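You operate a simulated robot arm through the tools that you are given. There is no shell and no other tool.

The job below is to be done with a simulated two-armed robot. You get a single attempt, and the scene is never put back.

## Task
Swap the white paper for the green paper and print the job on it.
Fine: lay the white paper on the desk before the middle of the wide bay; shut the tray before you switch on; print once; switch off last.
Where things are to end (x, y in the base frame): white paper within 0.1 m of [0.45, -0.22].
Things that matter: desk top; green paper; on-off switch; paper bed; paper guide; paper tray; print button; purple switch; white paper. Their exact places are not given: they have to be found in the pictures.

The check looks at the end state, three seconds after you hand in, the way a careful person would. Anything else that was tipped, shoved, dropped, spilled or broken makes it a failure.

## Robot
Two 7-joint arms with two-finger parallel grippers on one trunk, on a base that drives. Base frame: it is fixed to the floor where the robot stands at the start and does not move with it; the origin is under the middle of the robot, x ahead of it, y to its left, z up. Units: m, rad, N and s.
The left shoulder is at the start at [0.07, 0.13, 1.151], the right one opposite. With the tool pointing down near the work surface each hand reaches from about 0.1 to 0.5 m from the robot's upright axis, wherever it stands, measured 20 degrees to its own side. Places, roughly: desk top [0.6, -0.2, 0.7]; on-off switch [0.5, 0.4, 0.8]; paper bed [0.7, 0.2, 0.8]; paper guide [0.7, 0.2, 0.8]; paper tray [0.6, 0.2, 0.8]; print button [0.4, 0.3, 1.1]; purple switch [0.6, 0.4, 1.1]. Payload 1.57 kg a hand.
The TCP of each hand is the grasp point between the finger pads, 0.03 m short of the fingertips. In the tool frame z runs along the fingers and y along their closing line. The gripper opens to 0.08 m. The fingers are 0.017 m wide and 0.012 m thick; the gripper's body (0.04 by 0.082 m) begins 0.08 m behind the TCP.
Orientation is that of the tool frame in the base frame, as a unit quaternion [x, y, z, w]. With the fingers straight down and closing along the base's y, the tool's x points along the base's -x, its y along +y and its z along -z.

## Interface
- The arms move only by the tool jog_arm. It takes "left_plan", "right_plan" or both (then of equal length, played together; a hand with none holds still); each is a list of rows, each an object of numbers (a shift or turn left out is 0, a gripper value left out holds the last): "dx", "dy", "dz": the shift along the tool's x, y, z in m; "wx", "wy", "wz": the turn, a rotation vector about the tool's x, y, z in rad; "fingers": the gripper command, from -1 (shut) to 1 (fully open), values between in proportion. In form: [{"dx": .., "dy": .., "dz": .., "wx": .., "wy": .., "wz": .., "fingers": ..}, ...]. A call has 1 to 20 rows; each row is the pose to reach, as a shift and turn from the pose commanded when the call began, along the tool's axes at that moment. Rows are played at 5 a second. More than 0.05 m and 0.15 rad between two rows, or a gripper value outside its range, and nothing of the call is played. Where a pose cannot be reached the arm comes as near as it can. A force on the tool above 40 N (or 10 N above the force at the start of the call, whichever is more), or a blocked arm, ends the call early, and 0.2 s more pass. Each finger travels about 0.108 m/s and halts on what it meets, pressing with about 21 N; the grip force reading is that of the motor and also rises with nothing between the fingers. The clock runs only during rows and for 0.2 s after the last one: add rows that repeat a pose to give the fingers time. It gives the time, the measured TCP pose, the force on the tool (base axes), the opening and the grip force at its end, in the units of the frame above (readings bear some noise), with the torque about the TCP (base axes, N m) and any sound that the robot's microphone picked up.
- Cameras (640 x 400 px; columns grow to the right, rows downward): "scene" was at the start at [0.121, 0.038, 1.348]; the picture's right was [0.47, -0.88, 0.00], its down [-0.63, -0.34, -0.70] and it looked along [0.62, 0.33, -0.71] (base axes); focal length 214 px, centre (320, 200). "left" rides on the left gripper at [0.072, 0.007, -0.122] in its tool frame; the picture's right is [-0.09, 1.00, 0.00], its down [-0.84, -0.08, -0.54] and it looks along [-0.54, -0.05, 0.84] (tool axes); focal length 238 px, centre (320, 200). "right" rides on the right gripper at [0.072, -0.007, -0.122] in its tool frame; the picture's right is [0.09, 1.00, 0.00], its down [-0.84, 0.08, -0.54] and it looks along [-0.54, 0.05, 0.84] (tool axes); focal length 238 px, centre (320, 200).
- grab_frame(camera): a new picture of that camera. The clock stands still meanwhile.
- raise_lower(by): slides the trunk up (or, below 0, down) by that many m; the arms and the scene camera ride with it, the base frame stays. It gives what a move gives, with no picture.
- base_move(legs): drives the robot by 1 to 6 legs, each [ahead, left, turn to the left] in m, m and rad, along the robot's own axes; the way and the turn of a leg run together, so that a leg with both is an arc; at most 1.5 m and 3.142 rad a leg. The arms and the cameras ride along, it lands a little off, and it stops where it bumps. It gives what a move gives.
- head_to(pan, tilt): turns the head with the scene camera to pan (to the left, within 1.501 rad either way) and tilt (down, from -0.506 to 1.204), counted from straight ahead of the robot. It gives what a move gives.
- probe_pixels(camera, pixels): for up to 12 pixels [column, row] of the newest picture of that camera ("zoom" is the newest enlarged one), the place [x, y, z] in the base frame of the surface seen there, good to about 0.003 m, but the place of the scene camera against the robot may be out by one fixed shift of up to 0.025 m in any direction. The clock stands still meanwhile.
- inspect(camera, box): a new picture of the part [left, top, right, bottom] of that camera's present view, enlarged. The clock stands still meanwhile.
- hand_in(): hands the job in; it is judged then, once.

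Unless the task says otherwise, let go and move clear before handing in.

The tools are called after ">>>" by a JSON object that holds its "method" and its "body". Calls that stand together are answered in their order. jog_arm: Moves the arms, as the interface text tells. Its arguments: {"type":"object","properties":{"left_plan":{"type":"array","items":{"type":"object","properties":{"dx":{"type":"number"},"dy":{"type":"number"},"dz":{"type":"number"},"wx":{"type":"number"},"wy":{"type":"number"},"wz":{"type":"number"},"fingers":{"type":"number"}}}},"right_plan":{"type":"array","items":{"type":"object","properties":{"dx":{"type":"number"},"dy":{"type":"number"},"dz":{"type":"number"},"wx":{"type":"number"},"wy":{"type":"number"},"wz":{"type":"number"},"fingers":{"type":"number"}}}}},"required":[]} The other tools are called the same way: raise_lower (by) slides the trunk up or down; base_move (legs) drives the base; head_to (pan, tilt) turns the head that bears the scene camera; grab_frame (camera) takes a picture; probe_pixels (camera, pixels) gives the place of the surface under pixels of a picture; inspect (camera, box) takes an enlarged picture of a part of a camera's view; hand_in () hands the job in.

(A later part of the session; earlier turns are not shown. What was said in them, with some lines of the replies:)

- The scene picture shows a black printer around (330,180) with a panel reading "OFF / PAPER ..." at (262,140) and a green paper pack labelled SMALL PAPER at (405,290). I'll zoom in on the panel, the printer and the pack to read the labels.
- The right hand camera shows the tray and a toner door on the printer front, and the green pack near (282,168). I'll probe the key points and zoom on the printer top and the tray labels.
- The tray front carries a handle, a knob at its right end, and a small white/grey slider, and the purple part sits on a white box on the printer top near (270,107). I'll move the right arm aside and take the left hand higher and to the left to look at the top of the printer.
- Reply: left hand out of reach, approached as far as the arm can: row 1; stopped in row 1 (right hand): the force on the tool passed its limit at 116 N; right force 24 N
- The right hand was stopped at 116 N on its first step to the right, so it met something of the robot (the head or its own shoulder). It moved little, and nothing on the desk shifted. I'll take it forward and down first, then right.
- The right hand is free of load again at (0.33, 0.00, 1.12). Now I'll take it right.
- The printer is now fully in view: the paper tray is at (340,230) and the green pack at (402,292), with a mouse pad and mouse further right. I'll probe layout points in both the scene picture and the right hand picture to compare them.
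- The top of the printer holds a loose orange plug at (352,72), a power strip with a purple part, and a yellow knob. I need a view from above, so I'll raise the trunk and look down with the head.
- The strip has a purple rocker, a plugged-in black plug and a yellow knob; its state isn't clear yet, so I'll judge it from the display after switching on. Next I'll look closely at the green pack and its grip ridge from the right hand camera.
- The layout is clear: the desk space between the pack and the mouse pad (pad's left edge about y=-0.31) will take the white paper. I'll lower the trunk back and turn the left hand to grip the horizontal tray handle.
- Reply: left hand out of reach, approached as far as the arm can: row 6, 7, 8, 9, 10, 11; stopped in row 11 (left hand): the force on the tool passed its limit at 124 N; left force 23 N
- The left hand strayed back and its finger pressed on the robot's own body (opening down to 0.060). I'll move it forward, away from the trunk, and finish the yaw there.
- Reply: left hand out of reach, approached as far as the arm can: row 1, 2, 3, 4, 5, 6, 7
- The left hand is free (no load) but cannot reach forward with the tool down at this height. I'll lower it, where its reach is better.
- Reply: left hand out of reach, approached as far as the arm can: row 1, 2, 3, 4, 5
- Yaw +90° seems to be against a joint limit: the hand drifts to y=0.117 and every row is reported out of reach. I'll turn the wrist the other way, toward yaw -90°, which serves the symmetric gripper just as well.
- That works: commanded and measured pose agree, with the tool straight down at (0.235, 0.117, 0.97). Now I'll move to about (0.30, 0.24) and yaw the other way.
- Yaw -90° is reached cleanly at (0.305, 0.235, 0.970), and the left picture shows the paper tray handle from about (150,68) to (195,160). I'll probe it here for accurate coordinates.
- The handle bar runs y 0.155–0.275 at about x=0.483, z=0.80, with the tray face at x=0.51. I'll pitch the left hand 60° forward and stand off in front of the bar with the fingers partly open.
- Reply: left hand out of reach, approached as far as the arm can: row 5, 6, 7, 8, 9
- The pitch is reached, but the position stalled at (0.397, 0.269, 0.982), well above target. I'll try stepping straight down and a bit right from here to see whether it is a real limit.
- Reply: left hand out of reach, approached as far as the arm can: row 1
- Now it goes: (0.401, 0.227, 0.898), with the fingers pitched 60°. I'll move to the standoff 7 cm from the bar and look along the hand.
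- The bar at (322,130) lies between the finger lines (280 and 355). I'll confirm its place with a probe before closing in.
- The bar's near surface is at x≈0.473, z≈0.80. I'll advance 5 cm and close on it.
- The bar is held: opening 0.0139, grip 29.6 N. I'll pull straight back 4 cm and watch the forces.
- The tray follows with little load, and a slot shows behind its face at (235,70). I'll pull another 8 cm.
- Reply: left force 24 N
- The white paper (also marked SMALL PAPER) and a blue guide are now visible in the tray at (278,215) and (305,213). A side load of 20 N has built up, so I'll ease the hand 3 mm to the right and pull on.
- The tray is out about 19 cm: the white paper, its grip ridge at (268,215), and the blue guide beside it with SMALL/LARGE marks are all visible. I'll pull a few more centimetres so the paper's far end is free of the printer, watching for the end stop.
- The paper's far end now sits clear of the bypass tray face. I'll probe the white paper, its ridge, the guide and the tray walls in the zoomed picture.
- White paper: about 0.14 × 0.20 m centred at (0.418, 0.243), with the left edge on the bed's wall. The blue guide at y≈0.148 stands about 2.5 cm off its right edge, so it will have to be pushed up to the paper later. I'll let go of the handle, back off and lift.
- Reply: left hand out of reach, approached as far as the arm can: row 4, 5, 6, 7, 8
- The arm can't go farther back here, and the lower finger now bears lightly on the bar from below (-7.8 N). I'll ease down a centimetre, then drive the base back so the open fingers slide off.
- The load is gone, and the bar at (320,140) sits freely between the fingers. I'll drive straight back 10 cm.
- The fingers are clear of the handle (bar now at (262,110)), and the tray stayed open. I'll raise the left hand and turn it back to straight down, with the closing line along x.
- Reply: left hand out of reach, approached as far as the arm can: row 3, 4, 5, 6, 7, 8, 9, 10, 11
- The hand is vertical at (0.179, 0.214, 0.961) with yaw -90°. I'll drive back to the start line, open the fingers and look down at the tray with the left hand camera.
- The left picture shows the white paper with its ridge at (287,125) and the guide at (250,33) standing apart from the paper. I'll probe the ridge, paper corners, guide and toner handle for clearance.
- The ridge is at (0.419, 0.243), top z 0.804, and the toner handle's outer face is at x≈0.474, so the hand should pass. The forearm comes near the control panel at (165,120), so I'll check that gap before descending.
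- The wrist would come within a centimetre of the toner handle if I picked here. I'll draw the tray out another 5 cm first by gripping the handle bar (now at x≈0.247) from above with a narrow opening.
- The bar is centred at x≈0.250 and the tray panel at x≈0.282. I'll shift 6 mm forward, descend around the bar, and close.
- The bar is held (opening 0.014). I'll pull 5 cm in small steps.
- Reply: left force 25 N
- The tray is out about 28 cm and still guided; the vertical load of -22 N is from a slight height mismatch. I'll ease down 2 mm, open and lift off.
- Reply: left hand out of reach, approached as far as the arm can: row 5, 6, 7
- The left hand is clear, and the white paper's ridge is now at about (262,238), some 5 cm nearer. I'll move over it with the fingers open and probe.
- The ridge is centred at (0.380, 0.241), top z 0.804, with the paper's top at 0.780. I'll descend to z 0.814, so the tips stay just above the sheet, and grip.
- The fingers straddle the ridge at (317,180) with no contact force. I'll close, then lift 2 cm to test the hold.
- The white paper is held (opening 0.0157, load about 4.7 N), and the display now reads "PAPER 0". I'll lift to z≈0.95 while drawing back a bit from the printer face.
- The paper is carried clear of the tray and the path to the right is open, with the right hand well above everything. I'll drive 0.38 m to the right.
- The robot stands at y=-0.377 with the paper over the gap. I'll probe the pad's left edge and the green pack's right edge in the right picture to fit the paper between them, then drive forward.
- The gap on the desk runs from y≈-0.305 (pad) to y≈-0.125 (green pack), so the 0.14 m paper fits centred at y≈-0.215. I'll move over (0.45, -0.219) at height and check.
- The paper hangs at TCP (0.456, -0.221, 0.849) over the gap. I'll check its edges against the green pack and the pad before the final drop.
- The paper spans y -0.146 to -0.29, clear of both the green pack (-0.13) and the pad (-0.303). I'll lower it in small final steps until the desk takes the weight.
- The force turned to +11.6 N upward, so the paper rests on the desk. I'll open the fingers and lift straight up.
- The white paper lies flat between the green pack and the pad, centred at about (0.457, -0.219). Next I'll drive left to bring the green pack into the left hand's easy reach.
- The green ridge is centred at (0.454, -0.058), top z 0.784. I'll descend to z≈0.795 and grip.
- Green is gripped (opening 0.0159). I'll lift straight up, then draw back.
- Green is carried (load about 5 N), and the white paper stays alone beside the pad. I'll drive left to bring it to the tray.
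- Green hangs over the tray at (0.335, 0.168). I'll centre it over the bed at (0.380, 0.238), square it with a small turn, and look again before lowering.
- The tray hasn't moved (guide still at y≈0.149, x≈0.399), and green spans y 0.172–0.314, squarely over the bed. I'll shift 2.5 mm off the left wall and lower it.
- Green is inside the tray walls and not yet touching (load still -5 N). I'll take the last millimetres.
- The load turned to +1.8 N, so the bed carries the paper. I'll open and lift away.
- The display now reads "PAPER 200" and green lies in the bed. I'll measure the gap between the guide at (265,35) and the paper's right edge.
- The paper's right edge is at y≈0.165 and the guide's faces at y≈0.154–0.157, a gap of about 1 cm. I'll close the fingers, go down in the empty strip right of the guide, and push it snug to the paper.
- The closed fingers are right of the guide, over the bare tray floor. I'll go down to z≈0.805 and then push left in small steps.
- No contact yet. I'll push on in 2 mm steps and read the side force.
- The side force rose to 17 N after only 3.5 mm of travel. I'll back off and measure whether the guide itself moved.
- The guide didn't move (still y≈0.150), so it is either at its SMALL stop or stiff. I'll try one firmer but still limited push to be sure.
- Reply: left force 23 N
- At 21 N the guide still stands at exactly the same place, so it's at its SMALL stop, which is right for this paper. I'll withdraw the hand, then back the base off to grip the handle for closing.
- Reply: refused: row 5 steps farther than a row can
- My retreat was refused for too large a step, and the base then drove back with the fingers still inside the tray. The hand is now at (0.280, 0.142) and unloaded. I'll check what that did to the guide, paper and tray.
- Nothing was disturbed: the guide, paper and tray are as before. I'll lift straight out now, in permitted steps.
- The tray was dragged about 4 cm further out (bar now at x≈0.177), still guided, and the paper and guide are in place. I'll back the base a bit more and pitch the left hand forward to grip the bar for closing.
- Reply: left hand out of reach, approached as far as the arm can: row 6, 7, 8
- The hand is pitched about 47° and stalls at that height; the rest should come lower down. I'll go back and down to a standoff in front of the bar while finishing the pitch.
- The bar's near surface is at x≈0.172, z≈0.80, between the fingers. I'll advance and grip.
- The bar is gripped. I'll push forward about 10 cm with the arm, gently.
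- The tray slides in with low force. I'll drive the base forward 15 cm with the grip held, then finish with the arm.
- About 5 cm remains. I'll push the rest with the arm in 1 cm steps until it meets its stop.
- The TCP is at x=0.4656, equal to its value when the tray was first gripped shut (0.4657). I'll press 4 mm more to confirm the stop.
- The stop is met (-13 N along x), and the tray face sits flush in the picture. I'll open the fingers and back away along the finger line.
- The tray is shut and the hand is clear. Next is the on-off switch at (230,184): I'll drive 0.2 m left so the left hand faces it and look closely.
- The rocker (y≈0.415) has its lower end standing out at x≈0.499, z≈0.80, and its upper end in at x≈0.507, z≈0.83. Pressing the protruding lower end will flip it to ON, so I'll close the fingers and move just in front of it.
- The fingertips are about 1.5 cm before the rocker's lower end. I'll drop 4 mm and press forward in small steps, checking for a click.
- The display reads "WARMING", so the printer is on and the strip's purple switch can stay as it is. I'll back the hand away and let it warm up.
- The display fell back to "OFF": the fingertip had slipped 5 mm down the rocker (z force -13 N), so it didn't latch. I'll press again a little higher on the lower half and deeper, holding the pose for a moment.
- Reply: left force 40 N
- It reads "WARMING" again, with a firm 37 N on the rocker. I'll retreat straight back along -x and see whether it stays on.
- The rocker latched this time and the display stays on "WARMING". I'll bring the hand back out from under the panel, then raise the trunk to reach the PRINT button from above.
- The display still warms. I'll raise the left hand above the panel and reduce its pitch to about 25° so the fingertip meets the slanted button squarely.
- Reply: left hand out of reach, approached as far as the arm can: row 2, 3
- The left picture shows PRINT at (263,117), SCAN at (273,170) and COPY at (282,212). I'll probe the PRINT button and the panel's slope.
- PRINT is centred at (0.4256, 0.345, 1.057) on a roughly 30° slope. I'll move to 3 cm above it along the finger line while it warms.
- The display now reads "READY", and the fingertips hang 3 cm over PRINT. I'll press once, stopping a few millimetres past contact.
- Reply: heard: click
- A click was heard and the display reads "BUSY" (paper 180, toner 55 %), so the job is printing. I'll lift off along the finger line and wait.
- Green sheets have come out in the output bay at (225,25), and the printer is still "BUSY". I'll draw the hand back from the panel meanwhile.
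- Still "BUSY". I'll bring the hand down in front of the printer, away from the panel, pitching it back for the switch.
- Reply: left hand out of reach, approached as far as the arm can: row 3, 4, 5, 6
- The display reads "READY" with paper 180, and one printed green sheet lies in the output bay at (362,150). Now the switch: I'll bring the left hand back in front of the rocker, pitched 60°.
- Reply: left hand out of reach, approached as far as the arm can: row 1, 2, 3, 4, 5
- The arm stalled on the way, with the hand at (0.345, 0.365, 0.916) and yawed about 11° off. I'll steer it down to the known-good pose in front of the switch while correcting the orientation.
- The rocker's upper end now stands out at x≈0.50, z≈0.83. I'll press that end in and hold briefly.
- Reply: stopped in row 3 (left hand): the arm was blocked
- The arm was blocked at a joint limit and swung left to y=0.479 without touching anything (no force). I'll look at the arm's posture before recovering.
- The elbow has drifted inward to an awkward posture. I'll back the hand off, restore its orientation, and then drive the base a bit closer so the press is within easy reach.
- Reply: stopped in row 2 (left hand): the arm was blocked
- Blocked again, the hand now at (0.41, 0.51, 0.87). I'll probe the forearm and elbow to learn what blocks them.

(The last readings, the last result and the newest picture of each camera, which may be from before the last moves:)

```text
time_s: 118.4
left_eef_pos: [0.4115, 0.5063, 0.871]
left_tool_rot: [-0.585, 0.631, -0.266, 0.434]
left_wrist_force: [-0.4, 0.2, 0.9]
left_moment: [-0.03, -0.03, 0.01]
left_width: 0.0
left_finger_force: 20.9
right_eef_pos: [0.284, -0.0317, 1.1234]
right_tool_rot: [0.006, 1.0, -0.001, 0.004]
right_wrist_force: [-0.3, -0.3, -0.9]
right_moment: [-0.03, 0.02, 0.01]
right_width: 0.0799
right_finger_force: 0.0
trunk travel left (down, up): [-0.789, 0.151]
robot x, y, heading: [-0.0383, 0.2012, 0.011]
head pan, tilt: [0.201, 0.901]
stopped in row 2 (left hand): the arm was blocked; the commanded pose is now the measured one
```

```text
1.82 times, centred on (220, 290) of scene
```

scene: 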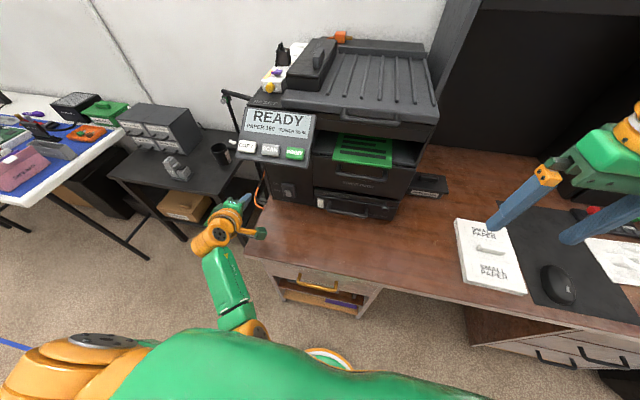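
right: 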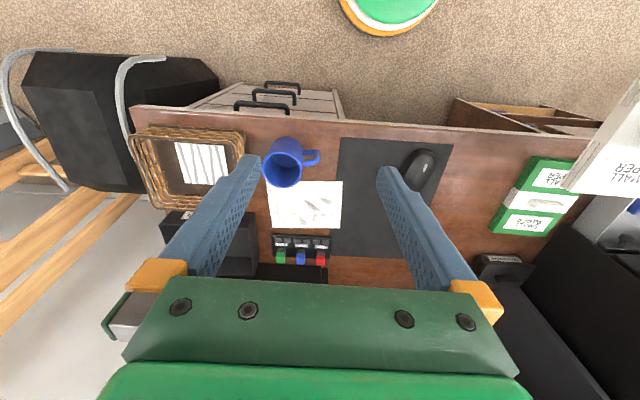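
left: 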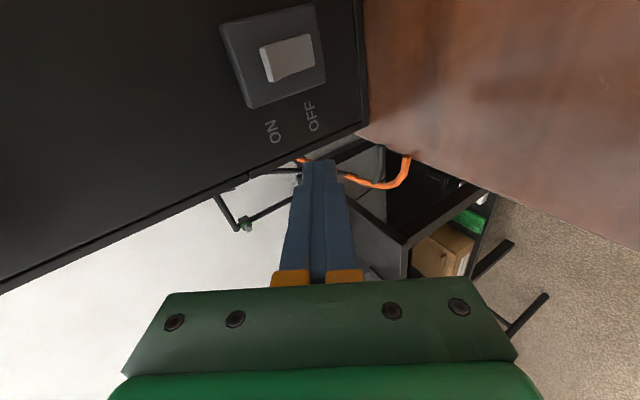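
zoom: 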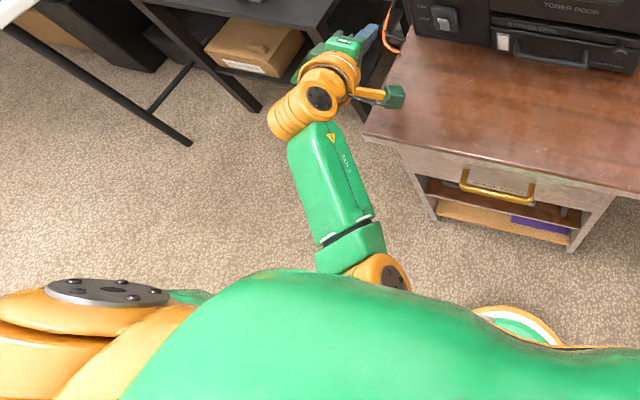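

The elbow has folded in against the robot's own torso at about (0.11, 0.32, 0.93). I'll free it by raising the hand and turning it back toward straight-down, the posture that put the elbow outward before.

>>> {"method": "jog_arm", "body": {"left_plan": [{"dx": -0.006, "dy": -0.021, "dz": -0.012}, {"dx": -0.012, "dy": -0.042, "dz": -0.03, "wx": -0.12}, {"dx": -0.018, "dy": -0.063, "dz": -0.05, "wx": -0.26}, {"dx": -0.0237, "dy": -0.0843, "dz": -0.07, "wx": -0.4}, {"dx": -0.0237, "dy": -0.0843, "dz": -0.08, "wx": -0.54}]}}

>>> {"method": "grab_frame", "body": {"camera": "scene"}}

```text
time_s: 119.6
left_eef_pos: [0.3837, 0.5004, 0.9872]
left_tool_rot: [0.68, -0.68, 0.087, -0.262]
left_wrist_force: [-0.6, 0.0, -0.6]
left_moment: [0.01, -0.01, -0.03]
left_width: 0.0
left_finger_force: 21.1
left hand out of reach, approached as far as the arm can: row 1, 2, 3
right_eef_pos: [0.2845, -0.0297, 1.1237]
right_tool_rot: [0.006, 1.0, -0.001, 0.004]
right_wrist_force: [0.6, 0.3, 0.3]
right_moment: [0.01, -0.03, 0.04]
right_width: 0.0799
right_finger_force: 0.0
trunk travel left (down, up): [-0.789, 0.151]
robot x, y, heading: [-0.0406, 0.2014, 0.015]
head pan, tilt: [0.201, 0.901]
```

```text
taken
```

scene: 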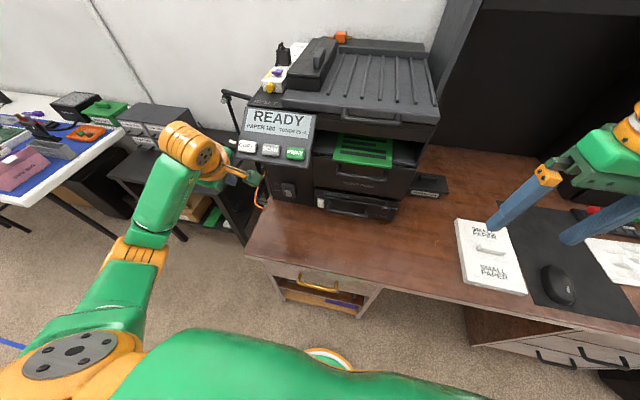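

The elbow is outward again. I'll bring the hand back from the panel to a straight-down pose in front of the printer.

>>> {"method": "jog_arm", "body": {"left_plan": [{"dx": 0.012, "dy": 0.025, "dz": -0.012, "wx": -0.1, "wy": 0.05}, {"dx": 0.026, "dy": 0.05, "dz": -0.025, "wx": -0.2, "wy": 0.1}, {"dx": 0.042, "dy": 0.075, "dz": -0.038, "wx": -0.3, "wy": 0.15}, {"dx": 0.061, "dy": 0.0956, "dz": -0.0504, "wx": -0.4, "wy": 0.2}, {"dx": 0.061, "dy": 0.0956, "dz": -0.0504, "wx": -0.5, "wy": 0.25}, {"dx": 0.061, "dy": 0.0956, "dz": -0.0504, "wx": -0.5, "wy": 0.25}]}}

>>> {"method": "grab_frame", "body": {"camera": "scene"}}

```text
time_s: 121.0
left_eef_pos: [0.2824, 0.4352, 0.9718]
left_tool_rot: [-0.706, 0.708, -0.001, 0.0]
left_wrist_force: [-0.2, 0.4, -1.0]
left_moment: [0.01, 0.03, 0.0]
left_width: 0.0
left_finger_force: 21.2
right_eef_pos: [0.2861, -0.0312, 1.1239]
right_tool_rot: [0.007, 1.0, -0.001, 0.003]
right_wrist_force: [0.5, 0.0, 0.1]
right_moment: [0.03, 0.02, 0.01]
right_width: 0.0798
right_finger_force: 0.1
trunk travel left (down, up): [-0.789, 0.151]
robot x, y, heading: [-0.0414, 0.2018, 0.013]
head pan, tilt: [0.201, 0.901]
```

```text
taken
```

scene: 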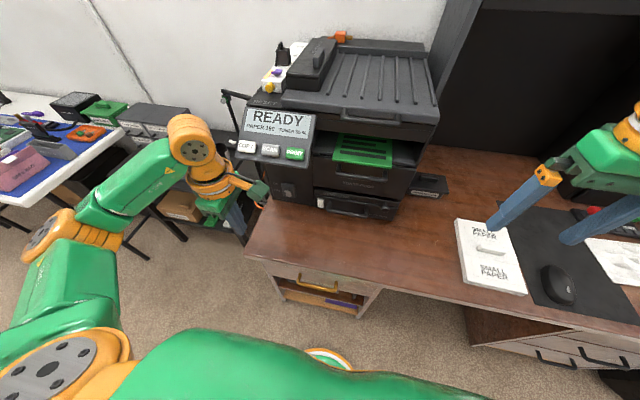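

Posture is good now. I'll back the base 10 cm for room, then lower the hand and pitch it there, clear of the panel.

>>> {"method": "base_move", "body": {"legs": [[-0.1, 0, 0]]}}

>>> {"method": "jog_arm", "body": {"left_plan": [{"dy": -0.025, "dz": 0.03}, {"dy": -0.05, "dz": 0.06}, {"dy": -0.075, "dz": 0.09, "dx": 0.01}, {"dy": -0.085, "dz": 0.11, "dx": 0.018}]}}

>>> {"method": "jog_arm", "body": {"left_plan": [{"wx": 0.13}, {"wx": 0.26}, {"wx": 0.39}, {"wx": 0.52}, {"wx": 0.65}, {"wx": 0.78}, {"wx": 0.91}, {"wx": 1.04}, {"wx": 1.04}]}}

>>> {"method": "grab_frame", "body": {"camera": "scene"}}

```text
time_s: 122.1
left_eef_pos: [0.1844, 0.4348, 0.9699]
left_tool_rot: [0.707, -0.707, -0.001, 0.0]
left_wrist_force: [-0.5, -0.2, 1.2]
left_moment: [-0.03, 0.02, -0.01]
left_width: 0.0001
left_finger_force: 21.1
right_eef_pos: [0.1896, -0.0312, 1.1221]
right_tool_rot: [0.005, 1.0, -0.001, 0.001]
right_wrist_force: [0.1, -0.4, -0.4]
right_moment: [-0.01, 0.04, 0.0]
right_width: 0.0799
right_finger_force: 0.0
trunk travel left (down, up): [-0.789, 0.151]
robot x, y, heading: [-0.1416, 0.2003, 0.009]
head pan, tilt: [0.201, 0.901]
```

```text
time_s: 123.1
left_eef_pos: [0.2661, 0.413, 0.8592]
left_tool_rot: [0.707, -0.707, 0.0, -0.001]
left_wrist_force: [-0.2, -0.4, 0.7]
left_moment: [0.0, 0.02, 0.01]
left_width: 0.0001
left_finger_force: 21.1
right_eef_pos: [0.1862, -0.0322, 1.1235]
right_tool_rot: [0.006, 1.0, -0.001, 0.003]
right_wrist_force: [1.5, 0.3, -0.3]
right_moment: [-0.03, 0.0, -0.02]
right_width: 0.0801
right_finger_force: 0.1
trunk travel left (down, up): [-0.789, 0.151]
robot x, y, heading: [-0.1421, 0.2008, 0.01]
head pan, tilt: [0.201, 0.901]
```

```text
time_s: 125.1
left_eef_pos: [0.2644, 0.4146, 0.8588]
left_tool_rot: [-0.653, 0.663, -0.27, 0.245]
left_wrist_force: [0.2, -0.4, 0.4]
left_moment: [0.03, -0.01, 0.01]
left_width: 0.0
left_finger_force: 21.0
left hand out of reach, approached as far as the arm can: row 6, 7, 8, 9
right_eef_pos: [0.1867, -0.0312, 1.1245]
right_tool_rot: [0.006, 1.0, -0.001, 0.004]
right_wrist_force: [0.7, -0.1, 0.0]
right_moment: [0.0, 0.02, 0.01]
right_width: 0.08
right_finger_force: 0.2
trunk travel left (down, up): [-0.789, 0.151]
robot x, y, heading: [-0.1437, 0.1988, 0.01]
head pan, tilt: [0.201, 0.901]
```

```text
taken
```

scene: 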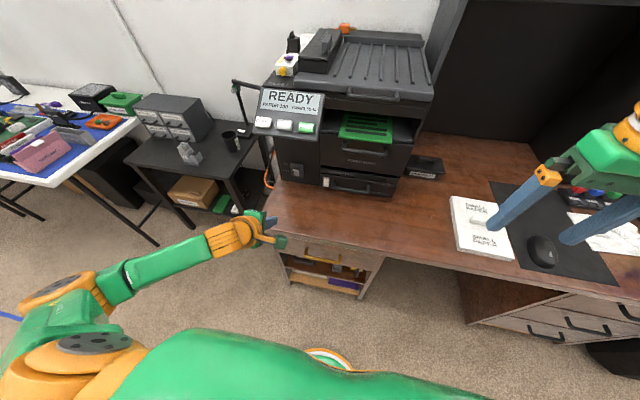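

This posture (pitch about 43°, elbow out to the left) is healthy. I'll drive forward 10 cm and then extend the hand while adding the rest of the pitch.

>>> {"method": "base_move", "body": {"legs": [[0.1, 0, 0]]}}

>>> {"method": "jog_arm", "body": {"left_plan": [{"dz": 0.015, "dy": -0.01, "wx": 0.06}, {"dz": 0.03, "dy": -0.02, "wx": 0.13}, {"dz": 0.045, "dy": -0.028, "wx": 0.2}, {"dz": 0.05, "dy": -0.028, "wx": 0.27}]}}

>>> {"method": "grab_frame", "body": {"camera": "scene"}}

>>> {"method": "grab_frame", "body": {"camera": "left"}}

```text
time_s: 126.3
left_eef_pos: [0.3624, 0.4141, 0.8607]
left_tool_rot: [-0.652, 0.665, -0.27, 0.246]
left_wrist_force: [-0.1, -0.6, 0.3]
left_moment: [0.0, -0.03, -0.01]
left_width: 0.0
left_finger_force: 20.9
right_eef_pos: [0.2812, -0.0301, 1.1243]
right_tool_rot: [0.006, 1.0, -0.001, 0.006]
right_wrist_force: [-0.6, 0.1, -0.6]
right_moment: [0.0, 0.0, 0.0]
right_width: 0.0798
right_finger_force: 0.0
trunk travel left (down, up): [-0.789, 0.151]
robot x, y, heading: [-0.0476, 0.2028, 0.012]
head pan, tilt: [0.201, 0.901]
```

```text
time_s: 127.3
left_eef_pos: [0.4047, 0.3829, 0.8884]
left_tool_rot: [-0.602, 0.67, -0.335, 0.277]
left_wrist_force: [0.4, -0.5, 0.6]
left_moment: [0.01, -0.01, 0.05]
left_width: 0.0001
left_finger_force: 21.0
left hand out of reach, approached as far as the arm can: row 1, 2, 3, 4
right_eef_pos: [0.2838, -0.0307, 1.1241]
right_tool_rot: [0.006, 1.0, 0.0, 0.003]
right_wrist_force: [-0.9, -0.1, -0.2]
right_moment: [0.01, 0.03, 0.0]
right_width: 0.08
right_finger_force: 0.0
trunk travel left (down, up): [-0.789, 0.151]
robot x, y, heading: [-0.0452, 0.2011, 0.01]
head pan, tilt: [0.201, 0.901]
```

```text
taken
```

scene: 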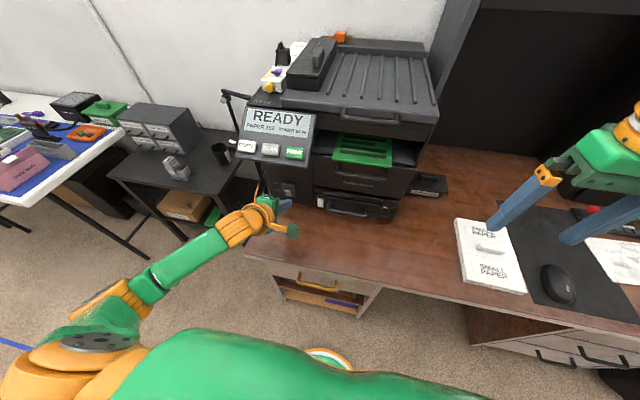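

```text
taken
```

left: 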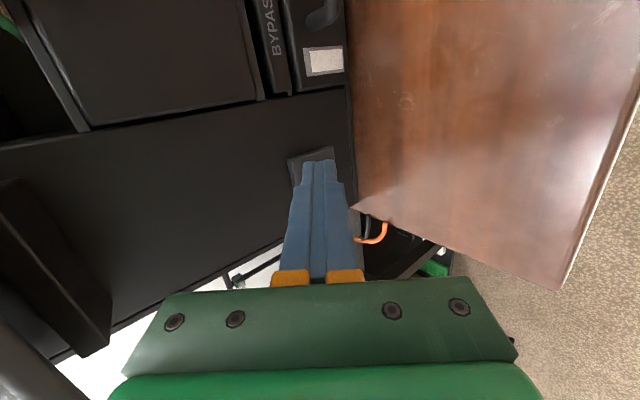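

The wrist limits the pitch to about 51° in this posture, with a small yaw; that's enough for a press. I'll keep this orientation and move in front of the rocker's upper end.

>>> {"method": "jog_arm", "body": {"left_plan": [{"dx": -0.014, "dy": 0.003, "dz": 0.0155}, {"dx": -0.028, "dy": 0.0065, "dz": 0.031}, {"dx": -0.0422, "dy": 0.01, "dz": 0.0465}, {"dx": -0.0422, "dy": 0.01, "dz": 0.0465}]}}

>>> {"method": "grab_frame", "body": {"camera": "left"}}

>>> {"method": "grab_frame", "body": {"camera": "scene"}}

```text
time_s: 128.3
left_eef_pos: [0.4393, 0.4206, 0.8539]
left_tool_rot: [-0.602, 0.671, -0.334, 0.275]
left_wrist_force: [-0.3, -0.1, 0.2]
left_moment: [0.02, -0.01, 0.03]
left_width: 0.0
left_finger_force: 21.1
right_eef_pos: [0.2841, -0.0311, 1.1242]
right_tool_rot: [0.005, 1.0, -0.001, 0.004]
right_wrist_force: [-1.0, -1.0, -0.4]
right_moment: [0.0, 0.0, -0.02]
right_width: 0.0803
right_finger_force: 0.0
trunk travel left (down, up): [-0.789, 0.151]
robot x, y, heading: [-0.0419, 0.2006, 0.008]
head pan, tilt: [0.201, 0.901]
```

```text
taken
```

left: 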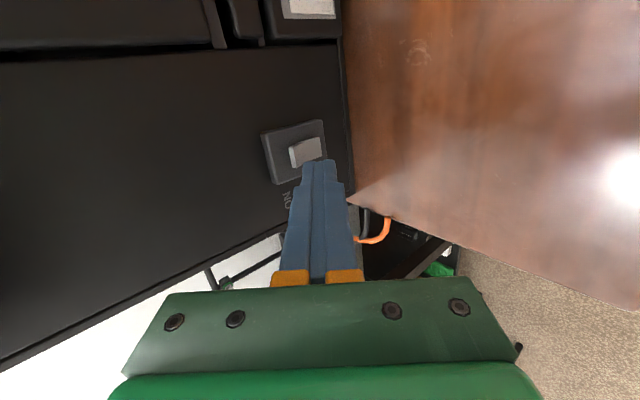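

```text
taken
```

scene: 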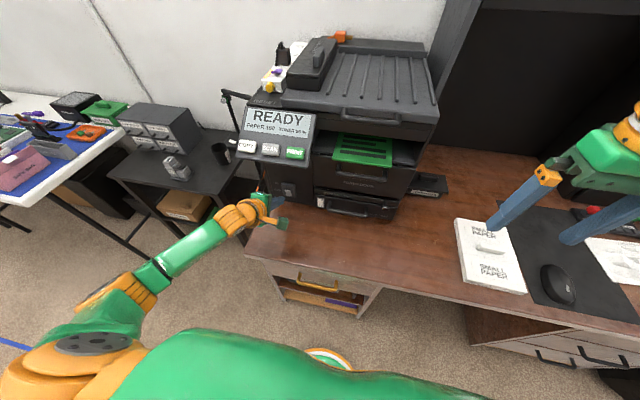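

The pose was reached in good posture: the fingertips are about 3 cm from the rocker. I'll press the upper end in at z≈0.827.

>>> {"method": "jog_arm", "body": {"left_plan": [{"dx": -0.0014, "dy": 0.0045, "dz": 0.0226}, {"dx": -0.0026, "dy": -0.0017, "dz": 0.0304}, {"dx": -0.0035, "dy": -0.0061, "dz": 0.0358}, {"dx": -0.0043, "dy": -0.0104, "dz": 0.0413}, {"dx": -0.0049, "dy": -0.0135, "dz": 0.0452}, {"dx": -0.0049, "dy": -0.0135, "dz": 0.0452}]}}

>>> {"method": "inspect", "body": {"camera": "scene", "box": [230, 80, 350, 220]}}

```text
time_s: 129.7
left_eef_pos: [0.4753, 0.4199, 0.8382]
left_tool_rot: [-0.602, 0.67, -0.335, 0.276]
left_wrist_force: [-25.2, -3.0, -8.2]
left_moment: [-0.06, 0.48, 0.0]
left_width: 0.0
left_finger_force: 21.3
right_eef_pos: [0.2773, -0.0305, 1.1254]
right_tool_rot: [0.006, 1.0, -0.001, 0.008]
right_wrist_force: [0.8, -0.7, 0.3]
right_moment: [-0.02, -0.03, -0.02]
right_width: 0.08
right_finger_force: 0.1
trunk travel left (down, up): [-0.789, 0.151]
robot x, y, heading: [-0.0453, 0.1958, 0.013]
head pan, tilt: [0.201, 0.901]
```

```text
2.86 times, centred on (290, 150) of scene
```

zoom: 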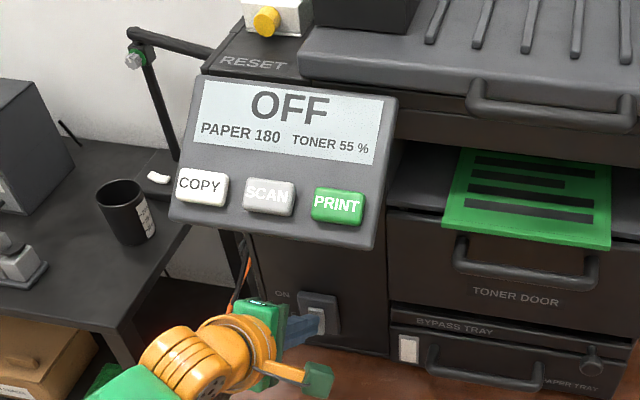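

The display reads "OFF". I'll back straight out along -x and check that it stays off.

>>> {"method": "jog_arm", "body": {"left_plan": [{"dx": 0.0012, "dy": 0.0062, "dz": -0.0078}, {"dx": 0.0037, "dy": 0.0186, "dz": -0.0233}, {"dx": 0.0073, "dy": 0.0373, "dz": -0.0465}, {"dx": 0.0098, "dy": 0.0497, "dz": -0.062}]}}

>>> {"method": "inspect", "body": {"camera": "scene", "box": [230, 80, 350, 220]}}

>>> {"method": "grab_frame", "body": {"camera": "left"}}

```text
time_s: 130.7
left_eef_pos: [0.4032, 0.4209, 0.8348]
left_tool_rot: [-0.603, 0.67, -0.335, 0.276]
left_wrist_force: [0.0, -0.4, -0.6]
left_moment: [0.0, 0.02, -0.04]
left_width: 0.0
left_finger_force: 20.9
right_eef_pos: [0.2841, -0.031, 1.1231]
right_tool_rot: [0.006, 1.0, -0.001, 0.004]
right_wrist_force: [-0.7, 0.0, -0.1]
right_moment: [-0.03, 0.0, 0.01]
right_width: 0.08
right_finger_force: 0.0
trunk travel left (down, up): [-0.789, 0.151]
robot x, y, heading: [-0.0448, 0.1983, 0.012]
head pan, tilt: [0.201, 0.901]
```

```text
2.86 times, centred on (290, 150) of scene
```

zoom: 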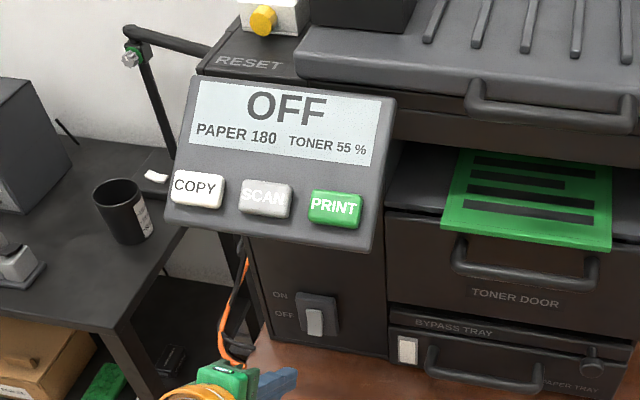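

```text
taken
```

left: 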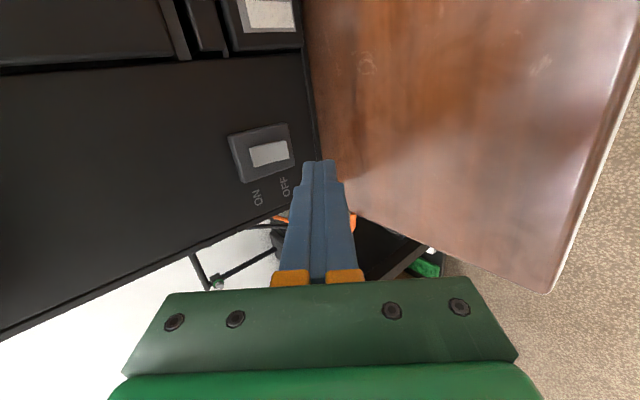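

It stays "OFF" with the rocker back at OFF. I'll drive back clear of the desk and check the whole scene, including the white paper's place.

>>> {"method": "base_move", "body": {"legs": [[-0.2, 0, 0]]}}

>>> {"method": "head_to", "body": {"pan": 0.0, "tilt": 0.7}}

>>> {"method": "grab_frame", "body": {"camera": "scene"}}

>>> {"method": "grab_frame", "body": {"camera": "right"}}

```text
time_s: 132.3
left_eef_pos: [0.2035, 0.4193, 0.8356]
left_tool_rot: [-0.603, 0.67, -0.334, 0.276]
left_wrist_force: [0.3, 0.9, -0.3]
left_moment: [0.02, 0.0, 0.0]
left_width: 0.0
left_finger_force: 20.7
right_eef_pos: [0.0847, -0.0319, 1.1228]
right_tool_rot: [0.006, 1.0, -0.001, 0.002]
right_wrist_force: [-0.5, 0.7, 0.2]
right_moment: [0.01, -0.02, 0.01]
right_width: 0.0801
right_finger_force: 0.1
trunk travel left (down, up): [-0.789, 0.151]
robot x, y, heading: [-0.2468, 0.1993, 0.017]
head pan, tilt: [0.201, 0.901]
```

```text
time_s: 133.0
left_eef_pos: [0.2026, 0.418, 0.8357]
left_tool_rot: [-0.603, 0.67, -0.334, 0.276]
left_wrist_force: [0.5, 0.1, 0.8]
left_moment: [-0.02, 0.02, 0.0]
left_width: 0.0
left_finger_force: 21.1
right_eef_pos: [0.0819, -0.0339, 1.1218]
right_tool_rot: [0.006, 1.0, -0.002, 0.003]
right_wrist_force: [-0.2, -0.6, -0.1]
right_moment: [0.01, -0.01, -0.01]
right_width: 0.08
right_finger_force: 0.0
trunk travel left (down, up): [-0.789, 0.151]
robot x, y, heading: [-0.246, 0.1988, 0.014]
head pan, tilt: [0.0, 0.7]
```

```text
taken
```

scene: 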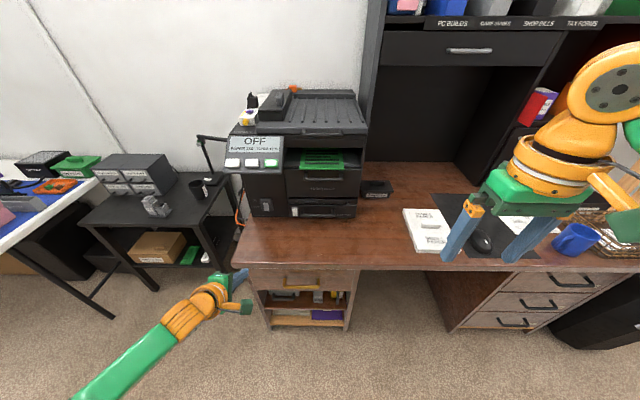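

```text
taken
```

right: 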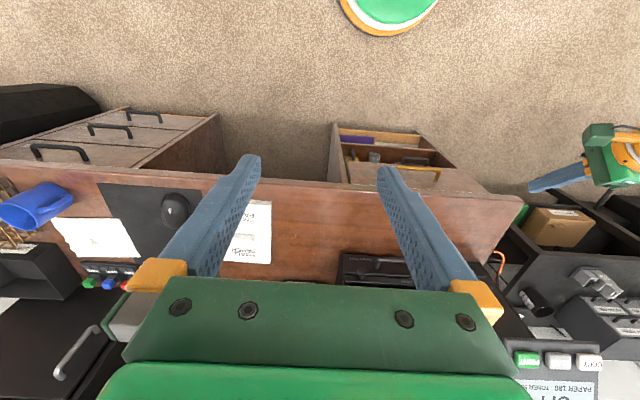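

>>> {"method": "probe_pixels", "body": {"camera": "scene", "pixels": [[432, 228], [404, 210], [437, 209], [415, 250], [447, 251], [320, 160]]}}

>>> {"method": "inspect", "body": {"camera": "scene", "box": [220, 80, 460, 270]}}

```text
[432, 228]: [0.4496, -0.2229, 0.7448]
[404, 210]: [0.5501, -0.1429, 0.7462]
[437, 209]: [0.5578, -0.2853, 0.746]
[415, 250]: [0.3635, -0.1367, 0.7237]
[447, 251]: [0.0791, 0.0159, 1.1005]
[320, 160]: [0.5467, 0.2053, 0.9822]
```

```text
2.11 times, centred on (340, 175) of scene
```

zoom: 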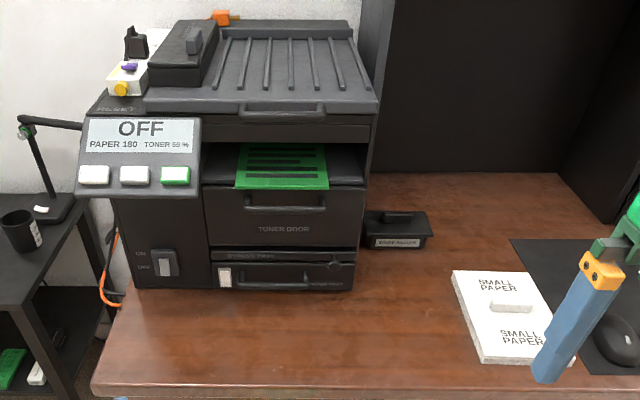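

The white paper lies at about (0.45, -0.22), the tray is shut, one printed green sheet is in the output bay, and the display and switch are at OFF. Nothing else has moved, and both hands are empty and clear, so I'm handing in.

>>> {"method": "hand_in", "body": {}}

```text
The job is handed in.
```

The last pictures show the job finished as you asked, and I have handed it in; no verdict has come back.

- **White paper:** it lies on the desk at about (0.45, -0.22), between the printer and the mouse pad.
- **Green paper:** it is in the tray. I pushed the guide twice, up to 21 N, and it would not move. It seems to be at its SMALL stop, about 1 cm from the paper.
- **Printing:** the tray was shut before I switched on. I pressed PRINT once, and one green sheet is in the output bay.
- **Switching on:** the first press on the on-off switch did not hold. The display showed WARMING, then fell back to OFF, so I pressed it again.
- **Switching off:** the printer is off. The display reads OFF, with PAPER 180.
- **Purple switch:** I left it alone, as the printer had power.

I made one mistake on the way. A hand move was refused, and the base then backed off with the fingers still in the tray. That pulled the tray about 4 cm further out, but the paper and guide stayed in place, and I shut the tray fully afterwards. The pictures show nothing else disturbed.
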